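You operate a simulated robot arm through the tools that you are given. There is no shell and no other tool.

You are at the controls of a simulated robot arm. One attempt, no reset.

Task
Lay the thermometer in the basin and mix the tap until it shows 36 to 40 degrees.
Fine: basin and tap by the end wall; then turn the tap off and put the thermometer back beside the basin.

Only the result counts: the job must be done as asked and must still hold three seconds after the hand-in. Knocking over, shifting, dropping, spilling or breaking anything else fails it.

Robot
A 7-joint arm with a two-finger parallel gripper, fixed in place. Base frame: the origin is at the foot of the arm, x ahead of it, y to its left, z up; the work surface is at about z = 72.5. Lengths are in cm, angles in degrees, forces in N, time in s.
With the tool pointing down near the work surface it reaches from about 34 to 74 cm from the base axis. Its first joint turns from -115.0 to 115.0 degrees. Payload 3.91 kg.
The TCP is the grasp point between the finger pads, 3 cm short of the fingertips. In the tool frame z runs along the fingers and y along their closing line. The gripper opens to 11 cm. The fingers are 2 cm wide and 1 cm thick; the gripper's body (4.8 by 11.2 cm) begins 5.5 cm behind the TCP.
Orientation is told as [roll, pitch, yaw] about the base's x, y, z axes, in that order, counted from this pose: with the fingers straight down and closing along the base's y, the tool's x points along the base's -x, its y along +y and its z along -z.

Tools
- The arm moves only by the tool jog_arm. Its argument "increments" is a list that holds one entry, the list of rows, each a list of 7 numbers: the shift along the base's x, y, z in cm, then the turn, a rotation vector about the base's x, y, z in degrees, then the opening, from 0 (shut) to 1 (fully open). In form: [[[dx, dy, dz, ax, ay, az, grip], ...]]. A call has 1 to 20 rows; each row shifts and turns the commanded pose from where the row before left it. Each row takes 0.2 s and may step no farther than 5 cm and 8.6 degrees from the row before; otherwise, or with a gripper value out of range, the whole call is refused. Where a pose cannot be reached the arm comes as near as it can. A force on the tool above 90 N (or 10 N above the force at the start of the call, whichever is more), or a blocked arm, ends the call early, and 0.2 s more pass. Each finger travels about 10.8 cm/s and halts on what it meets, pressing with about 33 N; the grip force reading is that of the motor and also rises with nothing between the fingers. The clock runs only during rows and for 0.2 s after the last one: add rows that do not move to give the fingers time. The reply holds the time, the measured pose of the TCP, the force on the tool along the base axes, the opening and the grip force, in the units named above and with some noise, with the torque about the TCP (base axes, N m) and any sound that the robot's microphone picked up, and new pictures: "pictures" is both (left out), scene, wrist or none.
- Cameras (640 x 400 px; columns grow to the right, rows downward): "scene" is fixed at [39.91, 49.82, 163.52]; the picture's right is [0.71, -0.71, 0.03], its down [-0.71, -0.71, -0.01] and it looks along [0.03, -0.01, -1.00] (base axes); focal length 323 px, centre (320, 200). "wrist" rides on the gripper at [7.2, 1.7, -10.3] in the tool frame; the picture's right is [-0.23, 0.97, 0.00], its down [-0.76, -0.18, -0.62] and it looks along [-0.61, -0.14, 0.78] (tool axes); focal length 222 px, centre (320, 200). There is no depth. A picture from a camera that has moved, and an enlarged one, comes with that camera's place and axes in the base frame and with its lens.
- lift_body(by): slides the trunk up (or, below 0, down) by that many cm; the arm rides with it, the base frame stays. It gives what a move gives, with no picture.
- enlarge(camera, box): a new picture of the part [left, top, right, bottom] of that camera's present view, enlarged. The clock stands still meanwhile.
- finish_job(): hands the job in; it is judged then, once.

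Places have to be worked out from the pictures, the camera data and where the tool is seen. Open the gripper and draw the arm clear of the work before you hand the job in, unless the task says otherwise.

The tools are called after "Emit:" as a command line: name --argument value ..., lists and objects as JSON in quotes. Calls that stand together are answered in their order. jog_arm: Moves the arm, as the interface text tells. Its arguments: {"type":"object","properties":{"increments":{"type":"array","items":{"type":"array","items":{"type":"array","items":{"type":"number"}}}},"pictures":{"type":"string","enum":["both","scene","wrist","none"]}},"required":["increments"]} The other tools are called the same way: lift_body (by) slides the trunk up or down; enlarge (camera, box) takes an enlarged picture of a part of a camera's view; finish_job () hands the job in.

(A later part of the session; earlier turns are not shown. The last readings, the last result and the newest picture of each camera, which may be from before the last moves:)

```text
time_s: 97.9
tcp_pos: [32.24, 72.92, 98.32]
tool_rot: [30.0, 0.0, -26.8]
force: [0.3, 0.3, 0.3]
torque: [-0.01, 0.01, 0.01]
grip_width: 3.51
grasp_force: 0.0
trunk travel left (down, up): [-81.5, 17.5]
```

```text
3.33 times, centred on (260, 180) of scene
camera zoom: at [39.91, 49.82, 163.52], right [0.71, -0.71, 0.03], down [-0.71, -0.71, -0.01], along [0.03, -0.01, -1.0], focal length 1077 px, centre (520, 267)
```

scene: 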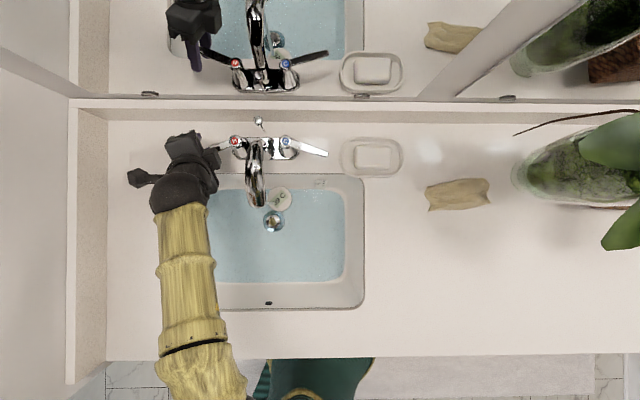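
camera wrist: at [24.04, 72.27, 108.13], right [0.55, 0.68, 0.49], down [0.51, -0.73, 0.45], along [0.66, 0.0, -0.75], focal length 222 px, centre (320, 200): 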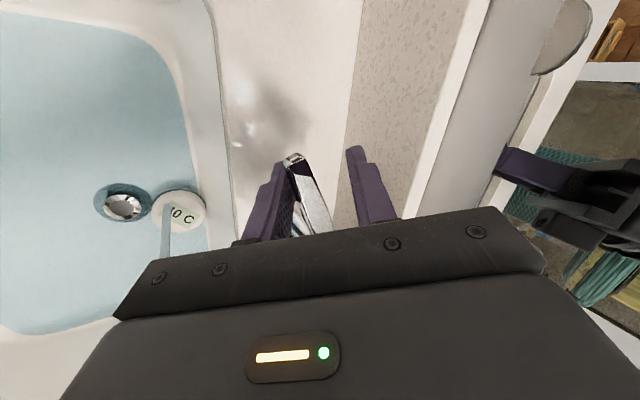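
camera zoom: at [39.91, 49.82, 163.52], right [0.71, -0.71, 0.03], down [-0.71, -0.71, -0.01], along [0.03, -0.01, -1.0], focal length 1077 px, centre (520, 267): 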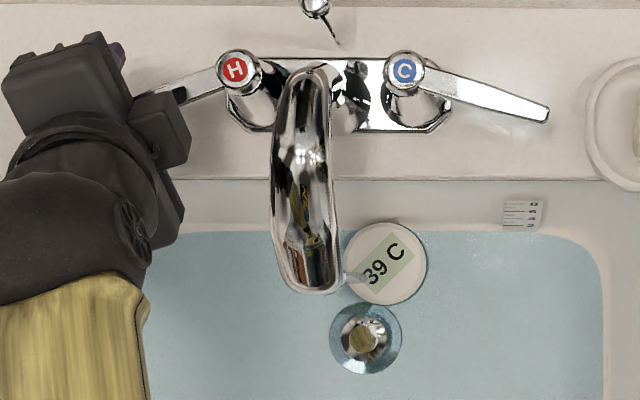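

39 C and coming down slowly, inside the band. I'll hold here about three seconds and confirm it stays within 36–40.

Emit:
jog_arm --increments '[[[0, 0, 0, 0, 0, 0, 0.32], [0, 0, 0, 0, 0, 0, 0.32], [0, 0, 0, 0, 0, 0, 0.32], [0, 0, 0, 0, 0, 0, 0.32], [0, 0, 0, 0, 0, 0, 0.32], [0, 0, 0, 0, 0, 0, 0.32], [0, 0, 0, 0, 0, 0, 0.32], [0, 0, 0, 0, 0, 0, 0.32], [0, 0, 0, 0, 0, 0, 0.32], [0, 0, 0, 0, 0, 0, 0.32], [0, 0, 0, 0, 0, 0, 0.32], [0, 0, 0, 0, 0, 0, 0.32]]]' --pictures "scene"

Emit:
enlarge --camera "scene" --box '[180, 120, 340, 240]'

```text
time_s: 100.5
tcp_pos: [32.14, 73.08, 98.25]
tool_rot: [30.1, -0.1, -26.9]
force: [0.4, 1.0, -0.4]
torque: [-0.03, 0.01, 0.03]
grip_width: 3.52
grasp_force: 0.0
trunk travel left (down, up): [-81.5, 17.5]
```

scene: 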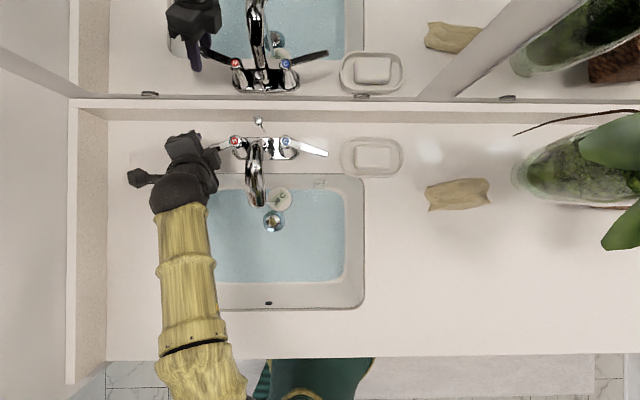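

```text
3.33 times, centred on (260, 180) of scene
camera zoom: at [39.91, 49.82, 163.52], right [0.71, -0.71, 0.03], down [-0.71, -0.71, -0.01], along [0.03, -0.01, -1.0], focal length 1077 px, centre (520, 267)
```

zoom: 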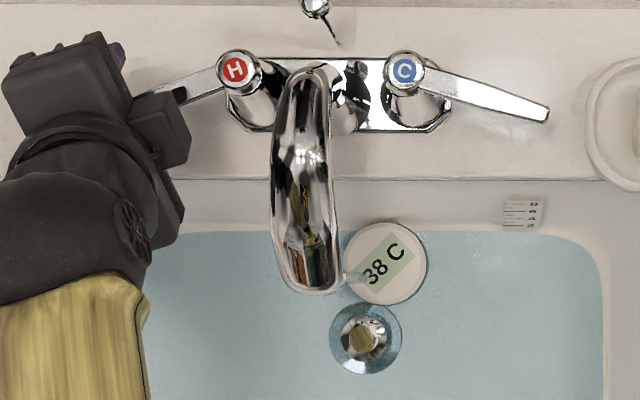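

38 C, right in the middle of the band. I'll hold another four seconds to make sure it is steady.

Emit:
jog_arm --increments '[[[0, 0, 0, 0, 0, 0, 0.32], [0, 0, 0, 0, 0, 0, 0.32], [0, 0, 0, 0, 0, 0, 0.32], [0, 0, 0, 0, 0, 0, 0.32], [0, 0, 0, 0, 0, 0, 0.32], [0, 0, 0, 0, 0, 0, 0.32], [0, 0, 0, 0, 0, 0, 0.32], [0, 0, 0, 0, 0, 0, 0.32], [0, 0, 0, 0, 0, 0, 0.32], [0, 0, 0, 0, 0, 0, 0.32], [0, 0, 0, 0, 0, 0, 0.32], [0, 0, 0, 0, 0, 0, 0.32], [0, 0, 0, 0, 0, 0, 0.32], [0, 0, 0, 0, 0, 0, 0.32], [0, 0, 0, 0, 0, 0, 0.32], [0, 0, 0, 0, 0, 0, 0.32], [0, 0, 0, 0, 0, 0, 0.32], [0, 0, 0, 0, 0, 0, 0.32]]]' --pictures "scene"

Emit:
enlarge --camera "scene" --box '[180, 120, 340, 240]'

Emit:
enlarge --camera "wrist" --box '[220, 90, 420, 240]'

```text
time_s: 104.3
tcp_pos: [32.23, 73.0, 98.29]
tool_rot: [30.0, 0.0, -26.9]
force: [-0.1, -0.6, 0.0]
torque: [-0.01, -0.01, 0.0]
grip_width: 3.52
grasp_force: 0.1
trunk travel left (down, up): [-81.5, 17.5]
```

scene: 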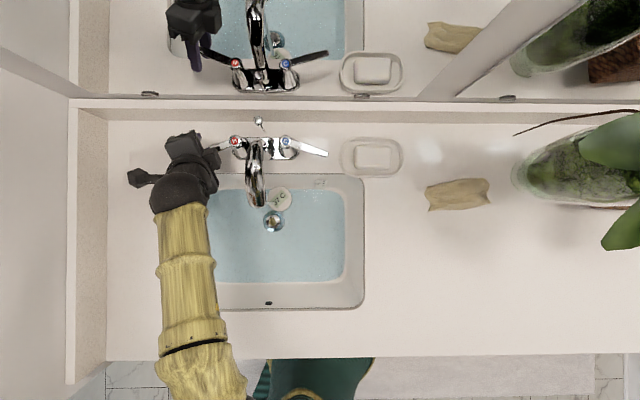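

```text
3.33 times, centred on (260, 180) of scene
camera zoom: at [39.91, 49.82, 163.52], right [0.71, -0.71, 0.03], down [-0.71, -0.71, -0.01], along [0.03, -0.01, -1.0], focal length 1077 px, centre (520, 267)
```

zoom: 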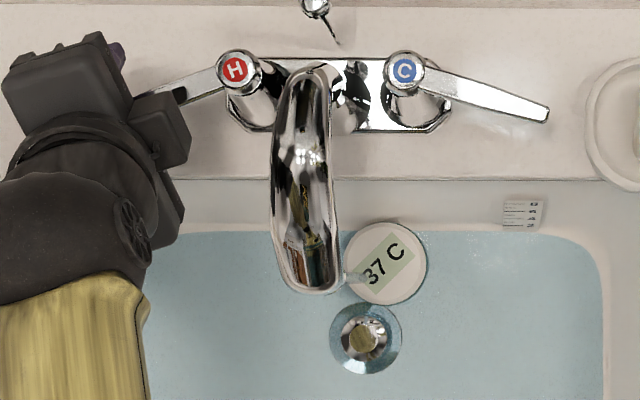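

```text
2.67 times, centred on (320, 165) of wrist
camera zoom: at [24.06, 73.01, 108.14], right [0.58, 0.65, 0.49], down [0.47, -0.76, 0.45], along [0.66, -0.04, -0.75], focal length 592 px, centre (320, 293)
```

zoom: 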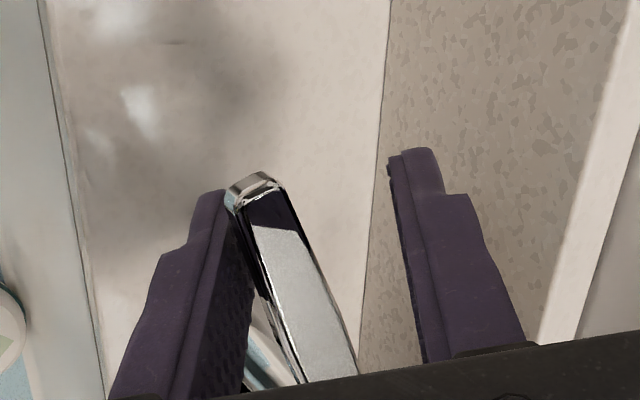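

37 C: the display has stayed within 36–40 for about 15 s with steady mixing. Now I'll turn the hot lever off by pushing it back toward the wall, narrowing the fingers around it.

Emit:
jog_arm --increments '[[[0, 0, 0, 0, 0, 0, 0.28], [0.15, 0.1, 0, 0, 0, -1.5, 0.24], [0.3, 0.19, 0, 0, 0, -3, 0.22], [0.3, 0.19, 0, 0, 0, -3, 0.22], [0.3, 0.18, 0, 0, 0, -3, 0.22], [0.3, 0.18, 0, 0, 0, -3, 0.22], [0, 0, 0, 0, 0, 0, 0.22]]]'

Emit:
enlarge --camera "scene" --box '[180, 120, 340, 240]'

Emit:
enlarge --camera "wrist" --box '[140, 90, 440, 260]'

```text
time_s: 105.9
tcp_pos: [33.64, 73.81, 98.37]
tool_rot: [30.0, 0.0, -40.5]
force: [-0.8, -0.6, -0.3]
torque: [-0.01, 0.05, 0.01]
grip_width: 2.44
grasp_force: 0.6
trunk travel left (down, up): [-81.5, 17.5]
camera wrist: at [25.68, 75.7, 108.22], right [0.72, 0.49, 0.49], down [0.28, -0.85, 0.45], along [0.64, -0.19, -0.75], focal length 222 px, centre (320, 200)
```

scene: 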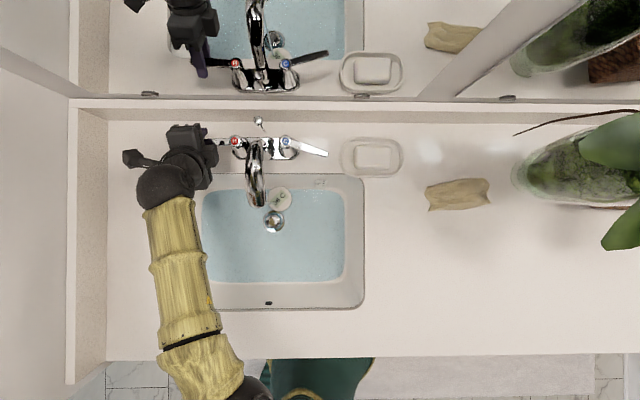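
wrist: 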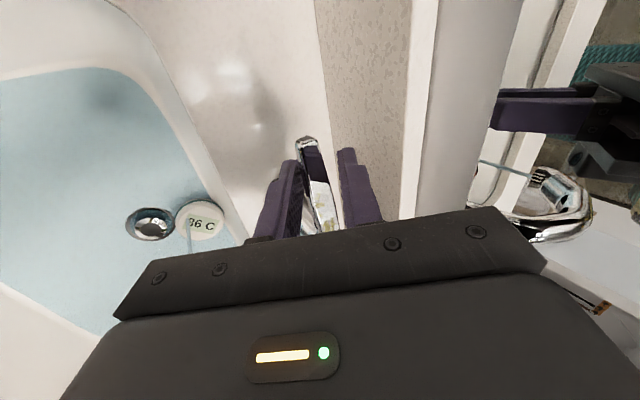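

```text
3.33 times, centred on (260, 180) of scene
camera zoom: at [39.91, 49.82, 163.52], right [0.71, -0.71, 0.03], down [-0.71, -0.71, -0.01], along [0.03, -0.01, -1.0], focal length 1077 px, centre (520, 267)
```

zoom: 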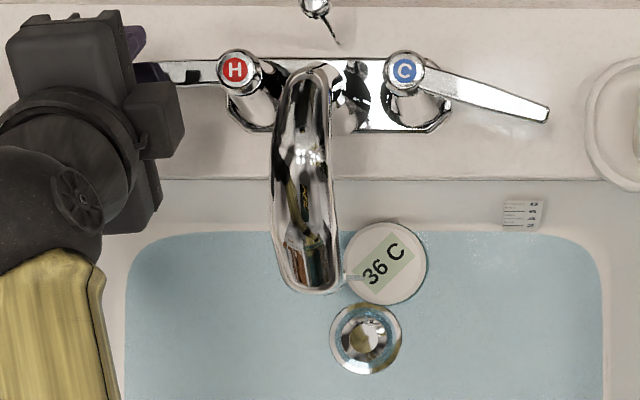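

```text
2.13 times, centred on (290, 175) of wrist
camera zoom: at [25.68, 75.7, 108.22], right [0.72, 0.49, 0.49], down [0.28, -0.85, 0.45], along [0.64, -0.19, -0.75], focal length 474 px, centre (384, 253)
```

zoom: 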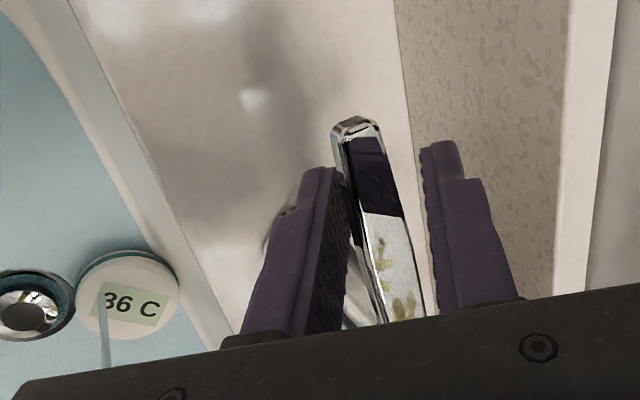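

The hot lever is nearly parallel to the wall again and the stream has thinned. I'll push gently a bit further until I feel its stop.

Emit:
jog_arm --increments '[[[0.15, 0.12, 0, 0, 0, -2, 0.22], [0.12, 0.12, 0, 0, 0, -2, 0.22], [0, 0, 0, 0, 0, 0, 0.22]]]' --pictures "wrist"

Emit:
enlarge --camera "scene" --box '[180, 120, 340, 240]'

Emit:
enlarge --camera "wrist" --box '[140, 90, 440, 260]'

```text
time_s: 106.7
tcp_pos: [33.9, 74.06, 98.28]
tool_rot: [30.0, 0.0, -44.5]
force: [-0.1, -0.1, 0.4]
torque: [0.03, -0.01, -0.01]
grip_width: 2.43
grasp_force: 0.7
trunk travel left (down, up): [-81.5, 17.5]
camera wrist: at [26.15, 76.46, 108.16], right [0.75, 0.44, 0.49], down [0.22, -0.87, 0.45], along [0.62, -0.23, -0.75], focal length 222 px, centre (320, 200)
```

wrist: 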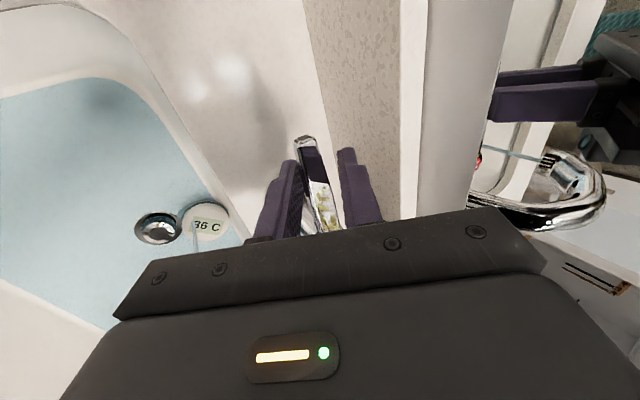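

```text
3.33 times, centred on (260, 180) of scene
camera zoom: at [39.91, 49.82, 163.52], right [0.71, -0.71, 0.03], down [-0.71, -0.71, -0.01], along [0.03, -0.01, -1.0], focal length 1077 px, centre (520, 267)
```

zoom: 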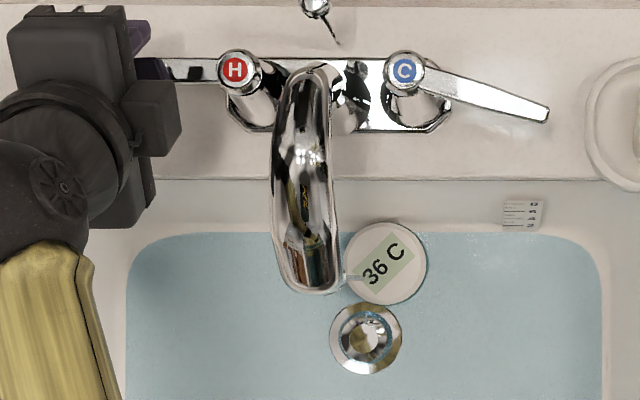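

```text
2.13 times, centred on (290, 175) of wrist
camera zoom: at [26.15, 76.46, 108.16], right [0.75, 0.44, 0.49], down [0.22, -0.87, 0.45], along [0.62, -0.23, -0.75], focal length 474 px, centre (384, 253)
```

zoom: 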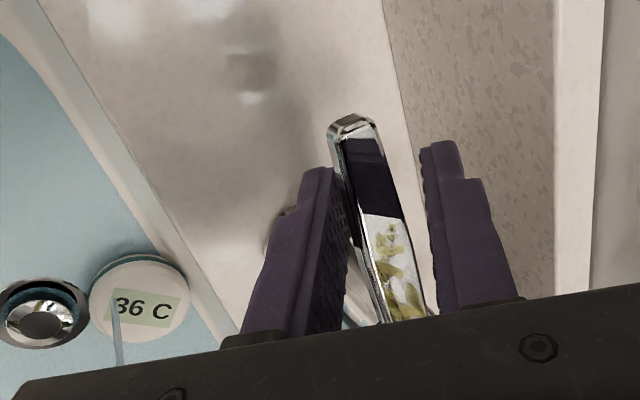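

About 1–2° may remain and no stop force is felt yet. I'll push in +normal direction in 0.2 cm steps until I feel resistance.

Emit:
jog_arm --increments '[[[0.14, 0.14, 0, 0, 0, 0, 0.22], [0, 0, 0, 0, 0, 0, 0.22]]]' --pictures "none"

Emit:
jog_arm --increments '[[[0.14, 0.14, 0, 0, 0, 0, 0.22], [0, 0, 0, 0, 0, 0, 0.22]]]' --pictures "wrist"

Emit:
enlarge --camera "scene" --box '[180, 120, 340, 240]'

```text
time_s: 107.3
tcp_pos: [33.96, 74.16, 98.26]
tool_rot: [29.9, 0.0, -44.5]
force: [-3.1, -2.6, -1.0]
torque: [-0.05, 0.0, -0.06]
grip_width: 2.65
grasp_force: 2.1
trunk travel left (down, up): [-81.5, 17.5]
```

```text
time_s: 107.9
tcp_pos: [34.02, 74.31, 98.52]
tool_rot: [30.0, 0.0, -44.4]
force: [-6.1, -5.2, -3.3]
torque: [0.01, 0.12, -0.07]
grip_width: 2.83
grasp_force: 4.1
trunk travel left (down, up): [-81.5, 17.5]
camera wrist: at [26.24, 76.67, 108.19], right [0.75, 0.44, 0.49], down [0.22, -0.87, 0.45], along [0.62, -0.23, -0.75], focal length 222 px, centre (320, 200)
```

wrist: 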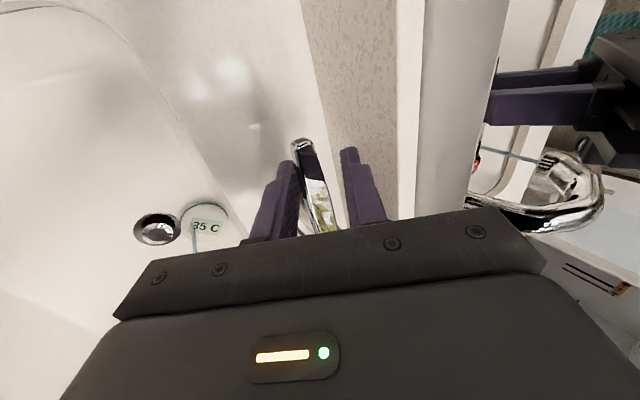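

```text
3.33 times, centred on (260, 180) of scene
camera zoom: at [39.91, 49.82, 163.52], right [0.71, -0.71, 0.03], down [-0.71, -0.71, -0.01], along [0.03, -0.01, -1.0], focal length 1077 px, centre (520, 267)
```

zoom: 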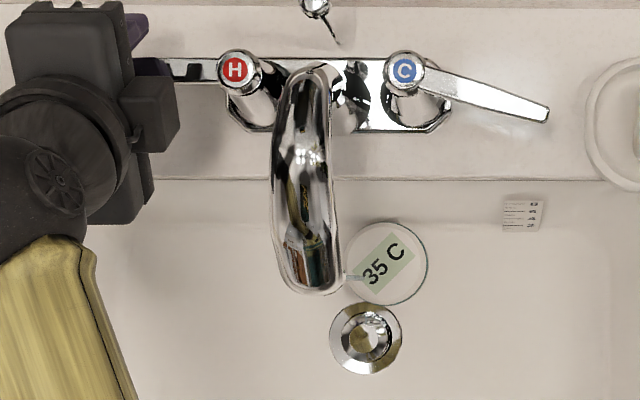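

The hot lever is firmly against its closed stop and the pool has drained. I'll relax, re-open the fingers, and retract along the tool axis.

Emit:
jog_arm --increments '[[[-0.2, -0.2, 0, 0, 0, 0, 0.25], [-0.15, -0.15, 0, 0, 0, 0, 0.32], [-0.36, -0.36, 0.87, 0, 0, 0, 0.32], [-0.71, -0.71, 1.74, 0, 0, 0, 0.32], [-0.71, -0.71, 1.74, 0, 0, 0, 0.32], [-0.71, -0.71, 1.74, 0, 0, 0, 0.32], [-0.71, -0.71, 1.74, 0, 0, 0, 0.32], [0, 0, 0, 0, 0, 0, 0.32]]]'

Emit:
enlarge --camera "scene" --box '[180, 120, 340, 240]'

```text
time_s: 109.7
tcp_pos: [30.54, 70.87, 106.11]
tool_rot: [30.0, -0.1, -44.4]
force: [-0.2, 0.3, -0.1]
torque: [0.02, 0.04, -0.01]
grip_width: 3.51
grasp_force: 0.1
trunk travel left (down, up): [-81.5, 17.5]
camera wrist: at [22.77, 73.34, 116.03], right [0.75, 0.44, 0.49], down [0.22, -0.87, 0.45], along [0.62, -0.23, -0.75], focal length 222 px, centre (320, 200)
```

scene: 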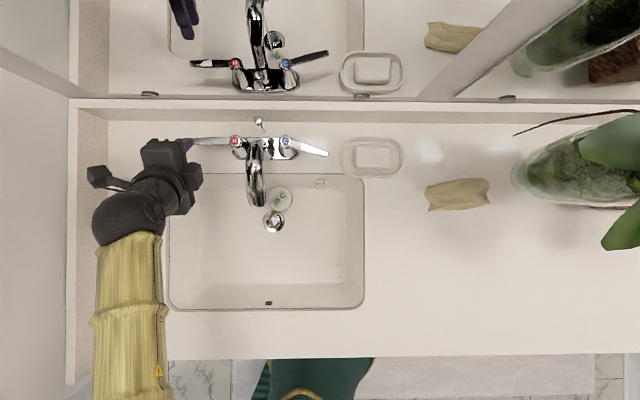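
wrist: 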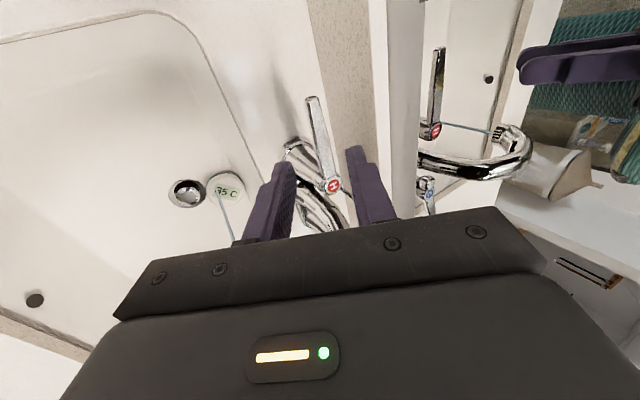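

```text
3.33 times, centred on (260, 180) of scene
camera zoom: at [39.91, 49.82, 163.52], right [0.71, -0.71, 0.03], down [-0.71, -0.71, -0.01], along [0.03, -0.01, -1.0], focal length 1077 px, centre (520, 267)
```

zoom: 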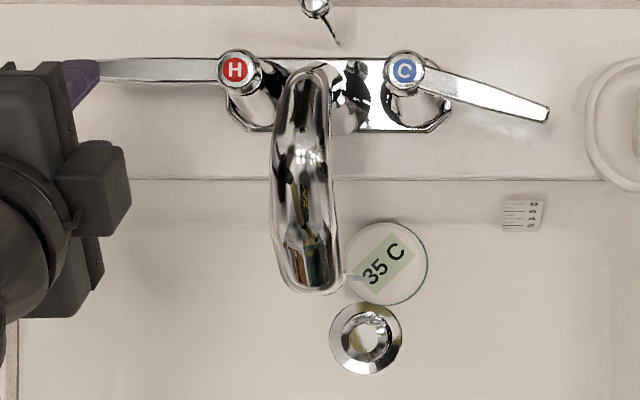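

Hot lever is back in its original off position. Now I'll travel around the front of the spout toward the cold lever, re-orienting the tool on the way.

Emit:
jog_arm --increments '[[[-2.6, -2.7, 1.75, 0, 0, 0, 0.32], [-2.6, -2.7, 1.75, 0, 0, 0, 0.32], [-2.6, -2.7, 1.75, 0, 0, 0, 0.32], [-2.6, -2.7, 1.75, 0, 0, 0, 0.32], [0, 0, 0, -5.3, 5.3, 0, 0.32], [0, 0, 0, -5.3, 5.3, 0, 0.32], [0, 0, 0, -5.3, 5.3, 0, 0.32], [0, 0, 0, -5.3, 5.3, 0, 0.32], [0.83, -1.17, 0, 0, 0, 8.25, 0.32], [0.83, -1.17, 0, 0, 0, 8.25, 0.32], [0.83, -1.17, 0, 0, 0, 8.25, 0.32], [0.83, -1.17, 0, 0, 0, 8.25, 0.32], [0.83, -1.17, 0, 0, 0, 8.25, 0.32], [0.83, -1.17, 0, 0, 0, 8.25, 0.32], [0.83, -1.17, 0, 0, 0, 8.25, 0.32], [0.83, -1.17, 0, 0, 0, 8.25, 0.32], [0.83, -1.17, 0, 0, 0, 8.25, 0.32], [0.83, -1.17, 0, 0, 0, 8.25, 0.32], [0.83, -1.17, 0, 0, 0, 8.25, 0.32], [0.83, -1.17, 0, 0, 0, 8.25, 0.32]]]' --pictures "scene"

```text
time_s: 113.9
tcp_pos: [30.02, 45.78, 113.06]
tool_rot: [0.1, 0.1, 54.7]
force: [-0.3, 0.5, 0.0]
torque: [-0.02, 0.0, 0.0]
grip_width: 3.53
grasp_force: 0.0
trunk travel left (down, up): [-81.5, 17.5]
```

scene: 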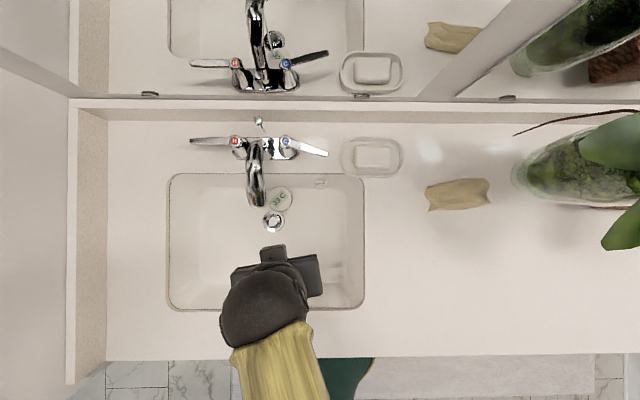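

All clear in the scene. I'll continue to the cold side: turn to yaw 120, tilt 30° and go to the approach start point for the cold lever.

Emit:
jog_arm --increments '[[[1.62, 0.4, 0, 0, 0, 8.16, 0.32], [1.62, 0.4, 0, 0, 0, 8.16, 0.32], [1.62, 0.4, 0, 0, 0, 8.16, 0.32], [1.62, 0.4, 0, 0, 0, 8.16, 0.32], [1.62, 0.4, 0, 0, 0, 8.16, 0.32], [1.62, 0.4, 0, 0, 0, 8.16, 0.32], [1.62, 0.4, 0, 0, 0, 8.16, 0.32], [1.62, 0.4, 0, 0, 0, 8.16, 0.32], [0, 0, 0, 3.75, -6.5, 0, 0.32], [0, 0, 0, 3.75, -6.5, 0, 0.32], [0, 0, 0, 3.75, -6.5, 0, 0.32], [0, 0, 0, 3.75, -6.5, 0, 0.32], [0.7, 1.75, -2.65, 0, 0, 0, 0.32], [0.7, 1.75, -2.65, 0, 0, 0, 0.32], [0.7, 1.75, -2.65, 0, 0, 0, 0.32], [0, 0, 0, 0, 0, 0, 0.32]]]'

Emit:
enlarge --camera "wrist" --box '[240, 60, 440, 240]'

```text
time_s: 117.3
tcp_pos: [45.14, 54.1, 105.15]
tool_rot: [-30.1, 0.0, 119.7]
force: [0.0, -0.1, 0.7]
torque: [0.0, 0.02, 0.0]
grip_width: 3.5
grasp_force: 0.1
trunk travel left (down, up): [-81.5, 17.5]
camera wrist: at [42.94, 44.65, 113.24], right [-0.84, -0.22, -0.49], down [-0.52, 0.58, 0.63], along [0.15, 0.78, -0.61], focal length 222 px, centre (320, 200)
```

scene: 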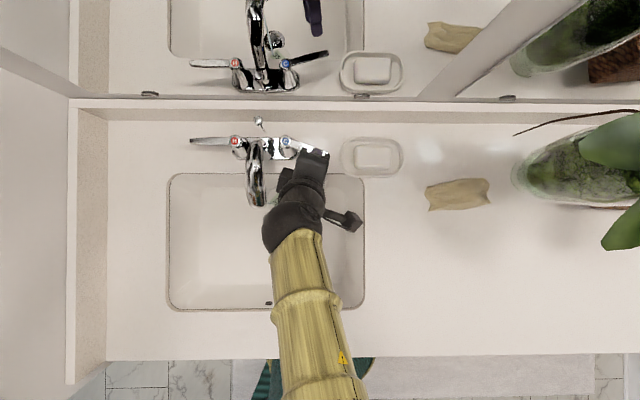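
wrist: 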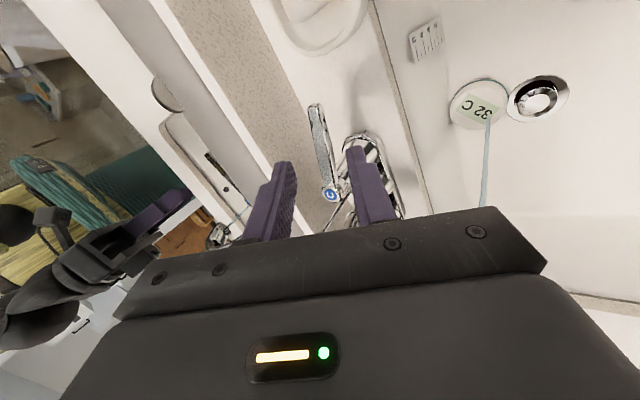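

```text
2.22 times, centred on (340, 150) of wrist
camera zoom: at [42.94, 44.65, 113.24], right [-0.84, -0.22, -0.49], down [-0.52, 0.58, 0.63], along [0.15, 0.78, -0.61], focal length 494 px, centre (276, 311)
```

zoom: 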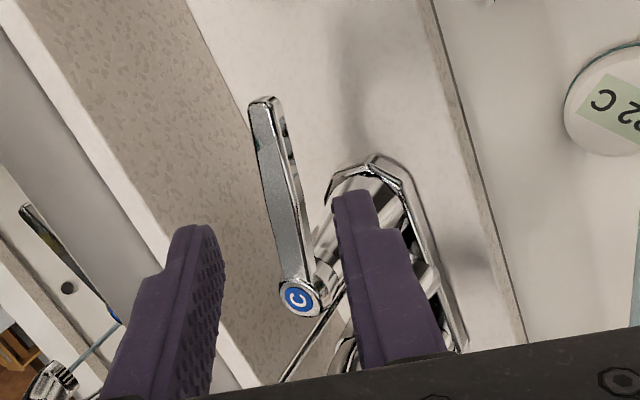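

The cold lever is centred between the fingers along the approach. I'll advance 5 cm along the tool axis and check.

Emit:
jog_arm --increments '[[[0.65, 0.38, -1.3, 0, 0, 0, 0.32], [0.65, 0.38, -1.3, 0, 0, 0, 0.32], [0.43, 0.25, -0.87, 0, 0, 0, 0.32], [0.43, 0.25, -0.87, 0, 0, 0, 0.32], [0, 0, 0, 0, 0, 0, 0.32]]]' --pictures "wrist"

Emit:
enlarge --camera "wrist" --box '[240, 60, 440, 240]'

```text
time_s: 118.5
tcp_pos: [47.25, 55.55, 100.69]
tool_rot: [-29.9, 0.0, 119.7]
force: [-0.8, 1.0, 0.2]
torque: [-0.03, -0.01, -0.01]
grip_width: 3.52
grasp_force: 0.0
trunk travel left (down, up): [-81.5, 17.5]
camera wrist: at [45.06, 46.09, 108.98], right [-0.84, -0.22, -0.49], down [-0.51, 0.58, 0.63], along [0.15, 0.78, -0.61], focal length 222 px, centre (320, 200)
```

wrist: 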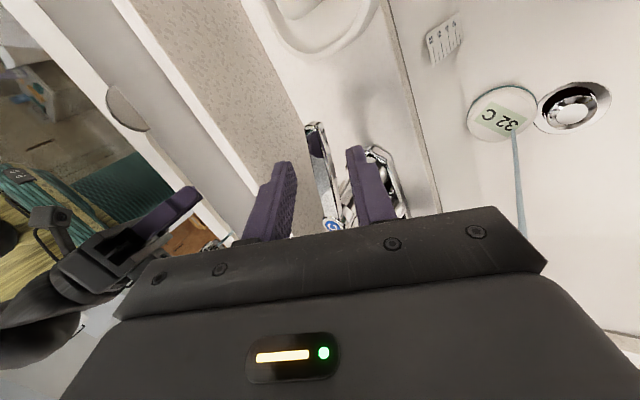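

```text
2.22 times, centred on (340, 150) of wrist
camera zoom: at [45.06, 46.09, 108.98], right [-0.84, -0.22, -0.49], down [-0.51, 0.58, 0.63], along [0.15, 0.78, -0.61], focal length 494 px, centre (276, 311)
```

zoom: 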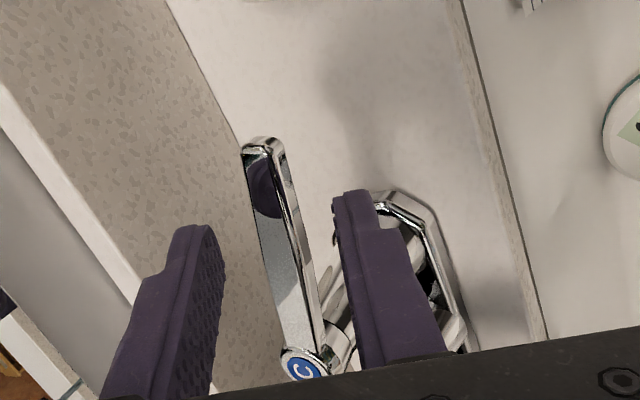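

Good alignment. I'll advance the last 2.8 cm, then narrow the fingers and push the cold lever back toward the wall.

Emit:
jog_arm --increments '[[[0.43, 0.25, -0.87, 0, 0, 0, 0.32], [0.43, 0.25, -0.87, 0, 0, 0, 0.32], [0.35, 0.2, -0.69, 0, 0, 0, 0.32], [0, 0, 0, 0, 0, 0, 0.28], [0.2, 0.15, 0, 0, 0, 2, 0.24], [0.36, 0.3, 0, 0, 0, 3, 0.22], [0.36, 0.3, 0, 0, 0, 3, 0.22], [0.36, 0.3, 0, 0, 0, 3, 0.22], [0, 0, 0, 0, 0, 0, 0.22]]]'

Emit:
enlarge --camera "wrist" --box '[240, 60, 440, 240]'

Emit:
enlarge --camera "scene" --box '[180, 120, 340, 240]'

```text
time_s: 120.5
tcp_pos: [49.86, 57.5, 98.48]
tool_rot: [-30.0, 0.1, 130.6]
force: [0.0, -0.1, 0.0]
torque: [-0.03, -0.03, -0.02]
grip_width: 2.4
grasp_force: 0.6
trunk travel left (down, up): [-81.5, 17.5]
camera wrist: at [49.57, 47.67, 106.64], right [-0.79, -0.38, -0.49], down [-0.62, 0.48, 0.63], along [-0.01, 0.79, -0.61], focal length 222 px, centre (320, 200)
```

scene: 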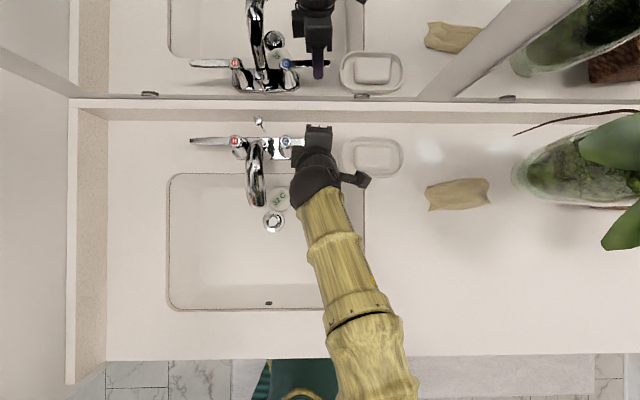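
wrist: 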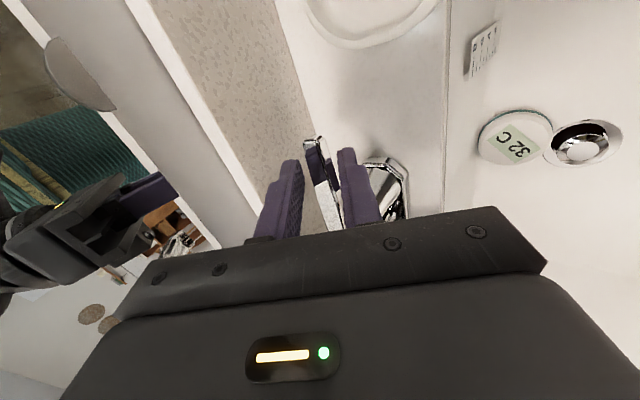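

```text
2.22 times, centred on (340, 150) of wrist
camera zoom: at [49.57, 47.67, 106.64], right [-0.79, -0.38, -0.49], down [-0.62, 0.48, 0.63], along [-0.01, 0.79, -0.61], focal length 494 px, centre (276, 311)
```

zoom: 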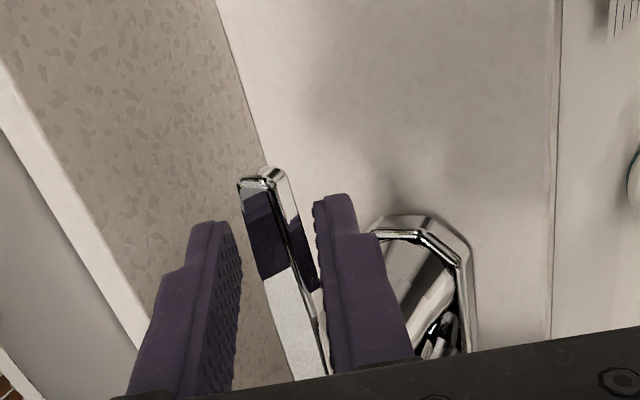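

```text
3.33 times, centred on (260, 180) of scene
camera zoom: at [39.91, 49.82, 163.52], right [0.71, -0.71, 0.03], down [-0.71, -0.71, -0.01], along [0.03, -0.01, -1.0], focal length 1077 px, centre (520, 267)
```

zoom: 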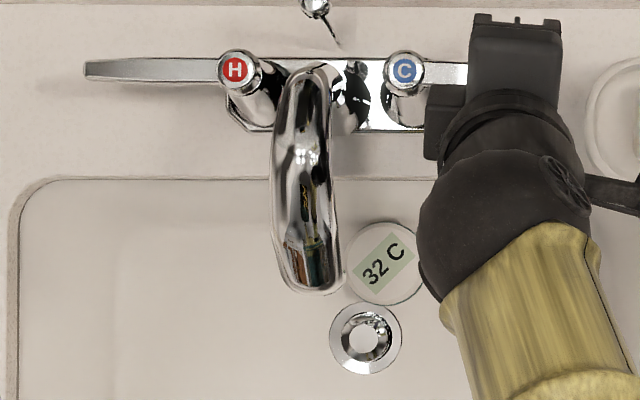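

The cold lever is almost parallel and the stream seems gone. I'll push gently to its stop.

Emit:
jog_arm --increments '[[[0.16, 0.14, 0, 0, 0, 2, 0.22], [0.16, 0.14, 0, 0, 0, 2, 0.22], [0, 0, 0, 0, 0, 0, 0.22]]]' --pictures "none"

Emit:
jog_arm --increments '[[[0.14, 0.14, 0, 0, 0, 0, 0.22], [0, 0, 0, 0, 0, 0, 0.22]]]' --pictures "wrist"

Emit:
enlarge --camera "scene" --box '[180, 120, 340, 240]'

```text
time_s: 121.3
tcp_pos: [50.13, 57.7, 98.52]
tool_rot: [-29.9, 0.2, 134.7]
force: [-0.9, -0.9, -0.3]
torque: [-0.03, -0.01, -0.04]
grip_width: 2.52
grasp_force: 1.6
trunk travel left (down, up): [-81.5, 17.5]
```

```text
time_s: 121.9
tcp_pos: [50.27, 57.8, 98.33]
tool_rot: [-29.9, 0.1, 134.7]
force: [-4.0, -2.5, -1.4]
torque: [-0.04, 0.02, 0.05]
grip_width: 2.69
grasp_force: 2.9
trunk travel left (down, up): [-81.5, 17.5]
camera wrist: at [50.69, 48.02, 106.55], right [-0.76, -0.43, -0.49], down [-0.65, 0.43, 0.63], along [-0.06, 0.79, -0.61], focal length 222 px, centre (320, 200)
```

wrist: 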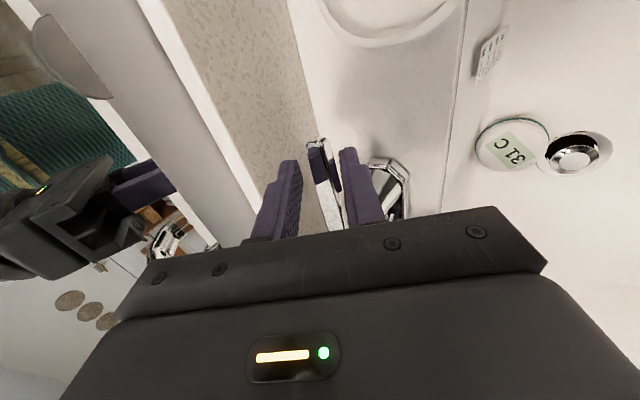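

```text
3.33 times, centred on (260, 180) of scene
camera zoom: at [39.91, 49.82, 163.52], right [0.71, -0.71, 0.03], down [-0.71, -0.71, -0.01], along [0.03, -0.01, -1.0], focal length 1077 px, centre (520, 267)
```

zoom: 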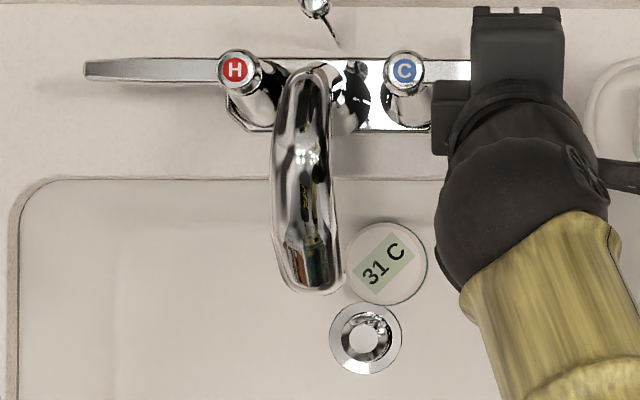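

Stop force is felt (about 5 N) and no stream remains. One more small push for firmness, then release and retract along the tool axis.

Emit:
jog_arm --increments '[[[0.12, 0.12, 0, 0, 0, 0, 0.22], [0, 0, 0, 0, 0, 0, 0.22], [-0.2, -0.2, 0, 0, 0, 0, 0.24], [-0.2, -0.2, 0, 0, 0, 0, 0.32], [-0.36, -0.36, 0.87, 0, 0, 0, 0.32], [-0.71, -0.71, 1.74, 0, 0, 0, 0.32], [-0.71, -0.71, 1.74, 0, 0, 0, 0.32], [-0.71, -0.71, 1.74, 0, 0, 0, 0.32], [-0.71, -0.71, 1.74, 0, 0, 0, 0.32], [0, 0, 3, 0, 0, 0, 0.32]]]'

Emit:
enlarge --camera "scene" --box '[180, 120, 340, 240]'

Emit:
enlarge --camera "wrist" --box '[260, 40, 600, 240]'

```text
time_s: 124.1
tcp_pos: [46.84, 54.17, 109.34]
tool_rot: [-29.9, 0.1, 134.7]
force: [-0.2, 0.6, -0.6]
torque: [0.01, -0.02, 0.02]
grip_width: 3.51
grasp_force: 0.1
trunk travel left (down, up): [-81.5, 17.5]
camera wrist: at [47.16, 44.34, 117.52], right [-0.76, -0.43, -0.49], down [-0.65, 0.43, 0.63], along [-0.06, 0.79, -0.61], focal length 222 px, centre (320, 200)
```

scene: 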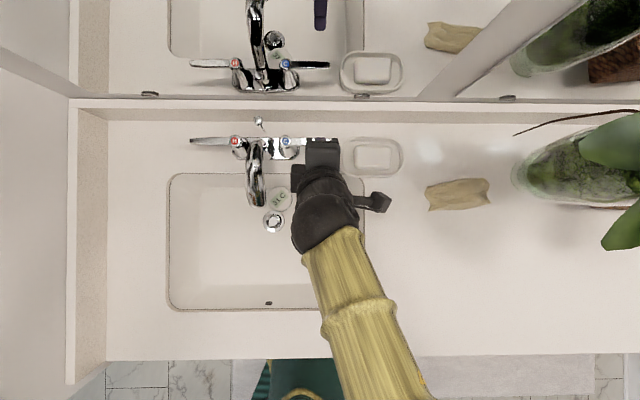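
wrist: 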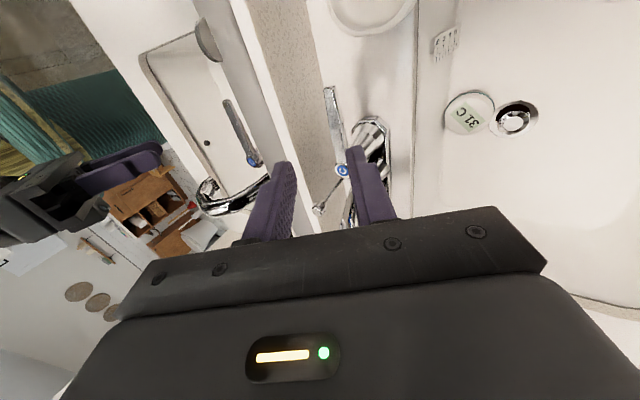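

```text
3.33 times, centred on (260, 180) of scene
camera zoom: at [39.91, 49.82, 163.52], right [0.71, -0.71, 0.03], down [-0.71, -0.71, -0.01], along [0.03, -0.01, -1.0], focal length 1077 px, centre (520, 267)
```

zoom: 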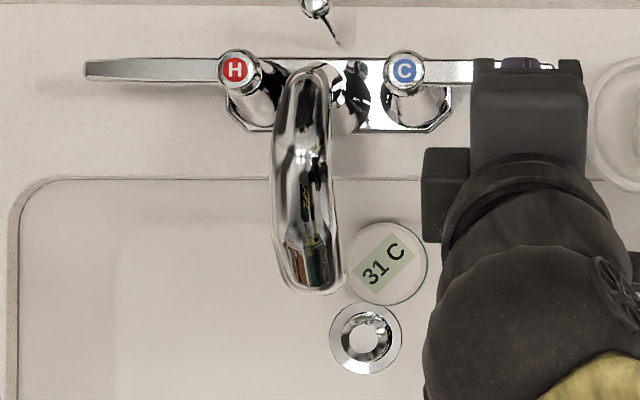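

```text
1.88 times, centred on (430, 140) of wrist
camera zoom: at [47.16, 44.34, 117.52], right [-0.76, -0.43, -0.49], down [-0.65, 0.43, 0.63], along [-0.06, 0.79, -0.61], focal length 418 px, centre (113, 313)
```

zoom: 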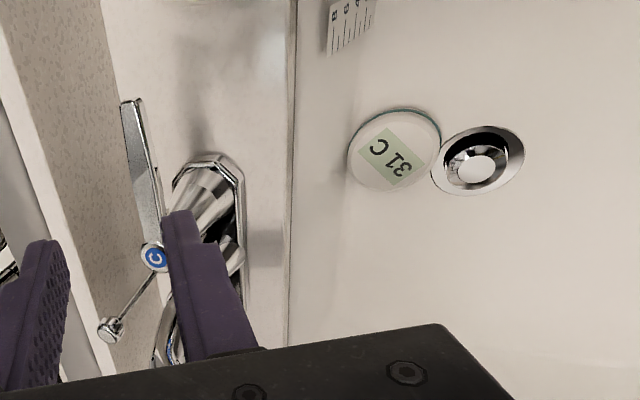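

Both levers are off and no stream remains; the puck hasn't moved. Now I'll return to yaw 45 in front of the spout with the 25° tilt, ready to re-grip the puck along the same path I used to release it.

Emit:
jog_arm --increments '[[[-1.5, -1.5, 1, -5.3, 5.3, 0, 0.32], [-1.5, -1.5, 1, -5.3, 5.3, 0, 0.32], [-1.5, -1.5, 1, -5.3, 5.3, 0, 0.32], [-1.5, -1.5, 1, -5.3, 5.3, 0, 0.32], [-1.24, 0.03, 0, 0, 0, -8.15, 0.32], [-1.24, 0.03, 0, 0, 0, -8.15, 0.32], [-1.24, 0.03, 0, 0, 0, -8.15, 0.32], [-1.24, 0.03, 0, 0, 0, -8.15, 0.32], [-1.24, 0.03, 0, 0, 0, -8.15, 0.32], [-1.24, 0.03, 0, 0, 0, -8.15, 0.32], [-1.24, 0.03, 0, 0, 0, -8.15, 0.32], [-1.24, 0.03, 0, 0, 0, -8.15, 0.4], [-1.24, 0.03, 0, 0, 0, -8.15, 0.5], [-1.24, 0.03, 0, 0, 0, -8.15, 0.6], [-1.24, 0.03, 0, 0, 0, -8.15, 0.74], [0, 0, 0, 5.89, -5.89, 0, 0.74], [0, 0, 0, 5.89, -5.89, 0, 0.74], [0, 0, 0, 5.89, -5.89, 0, 0.74], [0, 0, 0, 0, 0, 0, 0.74]]]'

```text
time_s: 128.1
tcp_pos: [27.33, 48.73, 113.29]
tool_rot: [0.1, -24.8, 45.1]
force: [-0.9, -0.1, -0.1]
torque: [0.02, -0.01, 0.01]
grip_width: 8.13
grasp_force: 0.1
trunk travel left (down, up): [-81.5, 17.5]
camera wrist: at [18.44, 42.18, 119.6], right [-0.54, 0.83, 0.1], down [0.43, 0.18, 0.89], along [0.72, 0.52, -0.46], focal length 222 px, centre (320, 200)
```

scene: 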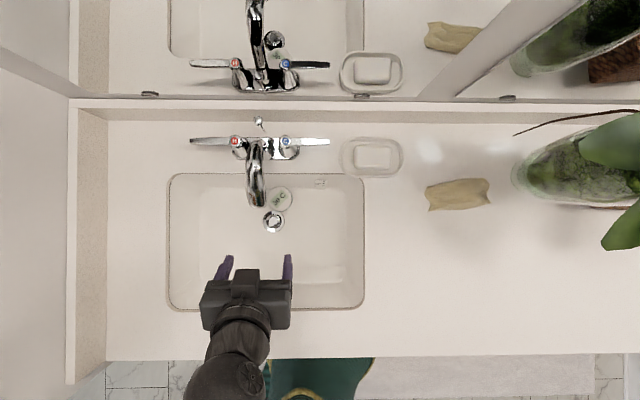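
wrist: 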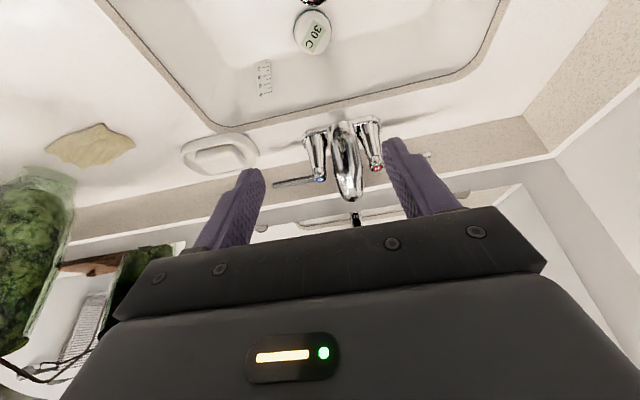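

Everything is in place. I'll retrace the earlier path down to just above the puck.

Emit:
jog_arm --increments '[[[0, 0, -3.5, 0, 0, 0, 0.74], [0, 0, -3.5, 0, 0, 0, 0.74], [0, 0, -3.5, 0, 0, 0, 0.74], [0, 0, -3.6, 0, 0, 0, 0.74], [0.8, 0.8, -3.6, 0, 0, 0, 0.74], [1.2, 1.2, -3.6, 0, 0, 0, 0.74], [1.2, 1.2, -3.6, 0, 0, 0, 0.74], [1.2, 1.2, -3.6, 0, 0, 0, 0.74], [0, 0, 0, 0, 0, 0, 0.74]]]'

```text
time_s: 130.1
tcp_pos: [31.68, 53.02, 84.7]
tool_rot: [0.0, -24.6, 45.1]
force: [-0.6, -0.4, 0.2]
torque: [0.01, -0.01, 0.01]
grip_width: 8.13
grasp_force: 0.0
trunk travel left (down, up): [-81.5, 17.5]
camera wrist: at [22.77, 46.56, 91.08], right [-0.54, 0.83, 0.09], down [0.43, 0.18, 0.88], along [0.72, 0.52, -0.46], focal length 222 px, centre (320, 200)
```

scene: 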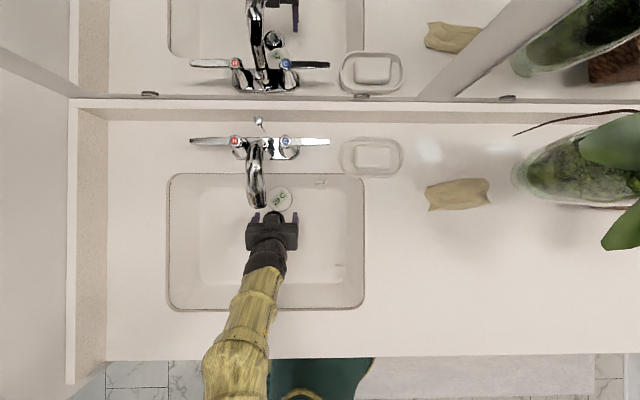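
wrist: 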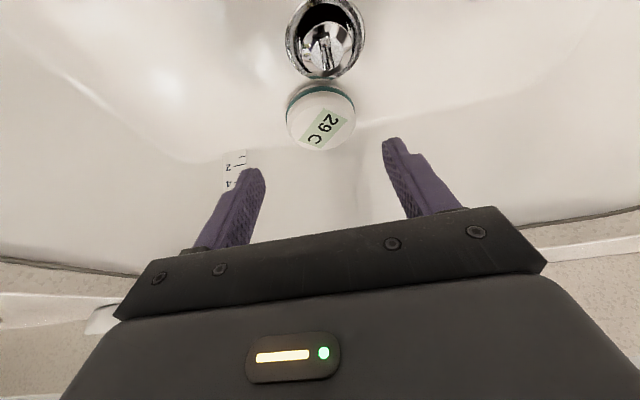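

Alignment looks right. I'll complete the approach: two more steps, then the last 1.6 cm slowly.

Emit:
jog_arm --increments '[[[1.2, 1.2, -3.6, 0, 0, 0, 0.74], [1.15, 1.15, -3.5, 0, 0, 0, 0.74], [0.25, 0.25, -0.7, 0, 0, 0, 0.74], [0.2, 0.2, -0.5, 0, 0, 0, 0.74], [0.1, 0.1, -0.3, 0, 0, 0, 0.74], [0, 0, 0, 0, 0, 0, 0.74]]]' --pictures "wrist"

```text
time_s: 131.5
tcp_pos: [34.77, 55.97, 76.16]
tool_rot: [-0.1, -24.7, 45.0]
force: [0.4, 0.6, 0.3]
torque: [-0.04, 0.04, 0.02]
grip_width: 8.16
grasp_force: 0.1
trunk travel left (down, up): [-81.5, 17.5]
camera wrist: at [25.74, 49.55, 82.5], right [-0.54, 0.83, 0.09], down [0.43, 0.18, 0.88], along [0.72, 0.52, -0.46], focal length 222 px, centre (320, 200)
```

wrist: 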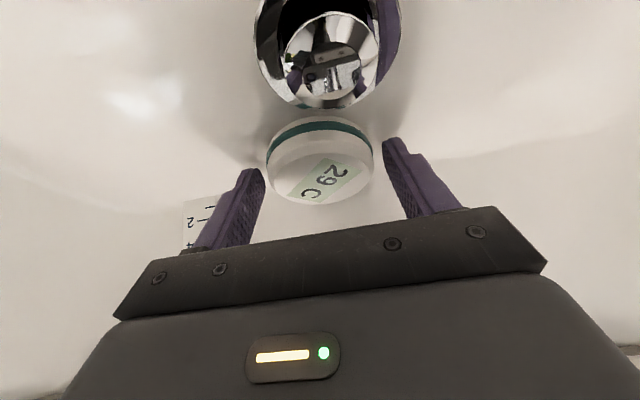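

Lowering the last bit and closing on the puck, then a slight lift to test the grip.

Emit:
jog_arm --increments '[[[0, 0, -0.2, 0, 0, 0, 0.74], [0, 0, -0.1, 0, 0, 0, 0.74], [0, 0, 0, 0, 0, 0, 0.55], [0, 0, 0, 0, 0, 0, 0.4], [0, 0, 0, 0, 0, 0, 0.3], [0, 0, 0, 0, 0, 0, 0.3], [0, 0, 0.3, 0, 0, 0, 0.3], [0, 0, 0.3, 0, 0, 0, 0.3], [0, 0, 0, 0, 0, 0, 0.3]]]' --pictures "wrist"

```text
time_s: 133.5
tcp_pos: [34.55, 55.99, 76.49]
tool_rot: [-0.1, -24.6, 45.1]
force: [-0.1, -0.3, -0.7]
torque: [0.01, 0.01, 0.01]
grip_width: 6.65
grasp_force: 33.1
trunk travel left (down, up): [-81.5, 17.5]
camera wrist: at [25.67, 49.46, 82.86], right [-0.54, 0.83, 0.09], down [0.43, 0.18, 0.88], along [0.72, 0.52, -0.46], focal length 222 px, centre (320, 200)
```

wrist: 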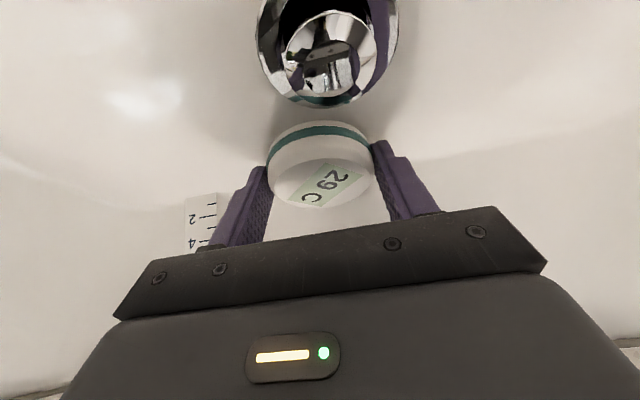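

Grip looks firm. I'll slide it back out from under the spout toward the open area right of the drain.

Emit:
jog_arm --increments '[[[0.08, -1.4, 0.05, 0, 0, 0, 0.3], [0.1, -1.7, 0.05, 0, 0, 0, 0.3], [0.1, -1.7, 0.05, 0, 0, 0, 0.3], [0.1, -1.7, 0.05, 0, 0, 0, 0.3], [0.1, -1.7, 0, 0, 0, 0, 0.3], [0.1, -1.3, 0, 0, 0, 0, 0.3], [0, 0, 1, 0, 0, 0, 0.3], [0, 0, 1, 0, 0, 0, 0.3], [0, 0, 0, 0, 0, 0, 0.3]]]' --pictures "wrist"

```text
time_s: 135.5
tcp_pos: [35.01, 46.4, 78.74]
tool_rot: [-0.1, -24.7, 45.1]
force: [-0.1, -0.1, -1.4]
torque: [-0.02, 0.01, -0.01]
grip_width: 6.62
grasp_force: 33.2
trunk travel left (down, up): [-81.5, 17.5]
camera wrist: at [26.17, 39.95, 85.1], right [-0.54, 0.83, 0.09], down [0.43, 0.18, 0.88], along [0.72, 0.52, -0.46], focal length 222 px, centre (320, 200)
```

wrist: 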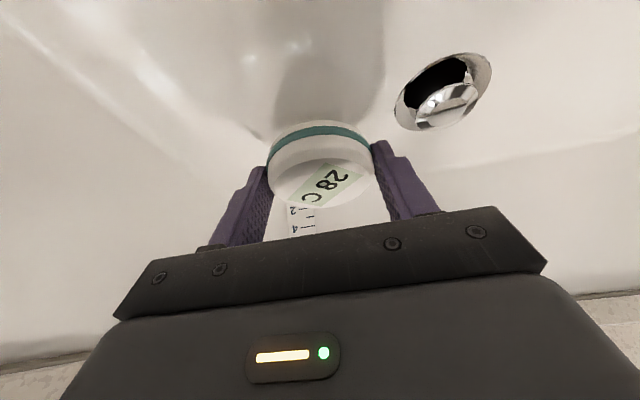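

The puck is held and lifting cleanly. I'll raise it steadily to about z = 105.

Emit:
jog_arm --increments '[[[0, 0, 2, 0, 0, 0, 0.3], [0, 0, 2, 0, 0, 0, 0.3], [0, 0, 2, 0, 0, 0, 0.3], [0, 0, 2, 0, 0, 0, 0.3], [0, 0, 2, 0, 0, 0, 0.3], [0, 0, 2, 0, 0, 0, 0.3], [0, 0, 2, 0, 0, 0, 0.3], [0, 0, 2, 0, 0, 0, 0.3], [0, 0, 2, 0, 0, 0, 0.3], [0, 0, 2, 0, 0, 0, 0.3], [0, 0, 2, 0, 0, 0, 0.3], [0, 0, 2, 0, 0, 0, 0.3], [0, 0, 2, 0, 0, 0, 0.3], [0, 0, 0, 0, 0, 0, 0.3]]]'

```text
time_s: 138.5
tcp_pos: [35.14, 46.46, 104.65]
tool_rot: [0.0, -24.7, 45.2]
force: [0.5, 0.7, -1.4]
torque: [0.02, 0.03, 0.0]
grip_width: 6.66
grasp_force: 33.1
trunk travel left (down, up): [-81.5, 17.5]
camera wrist: at [26.25, 39.94, 110.98], right [-0.54, 0.83, 0.09], down [0.43, 0.18, 0.88], along [0.72, 0.52, -0.46], focal length 222 px, centre (320, 200)
```

scene: 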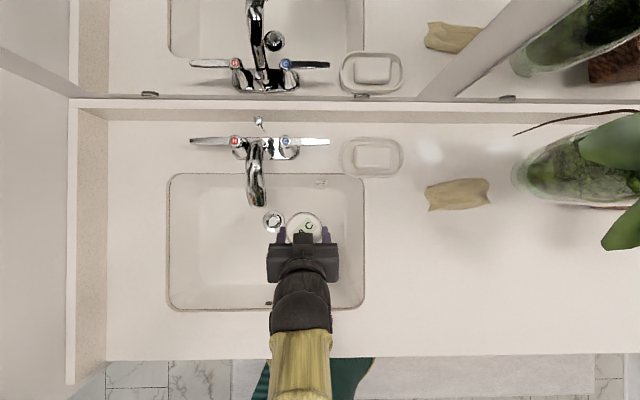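
wrist: 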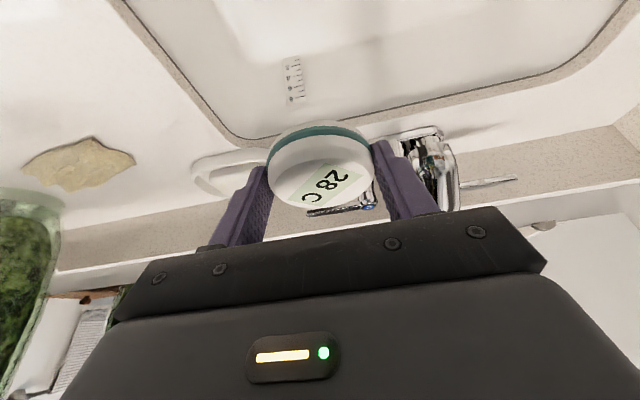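

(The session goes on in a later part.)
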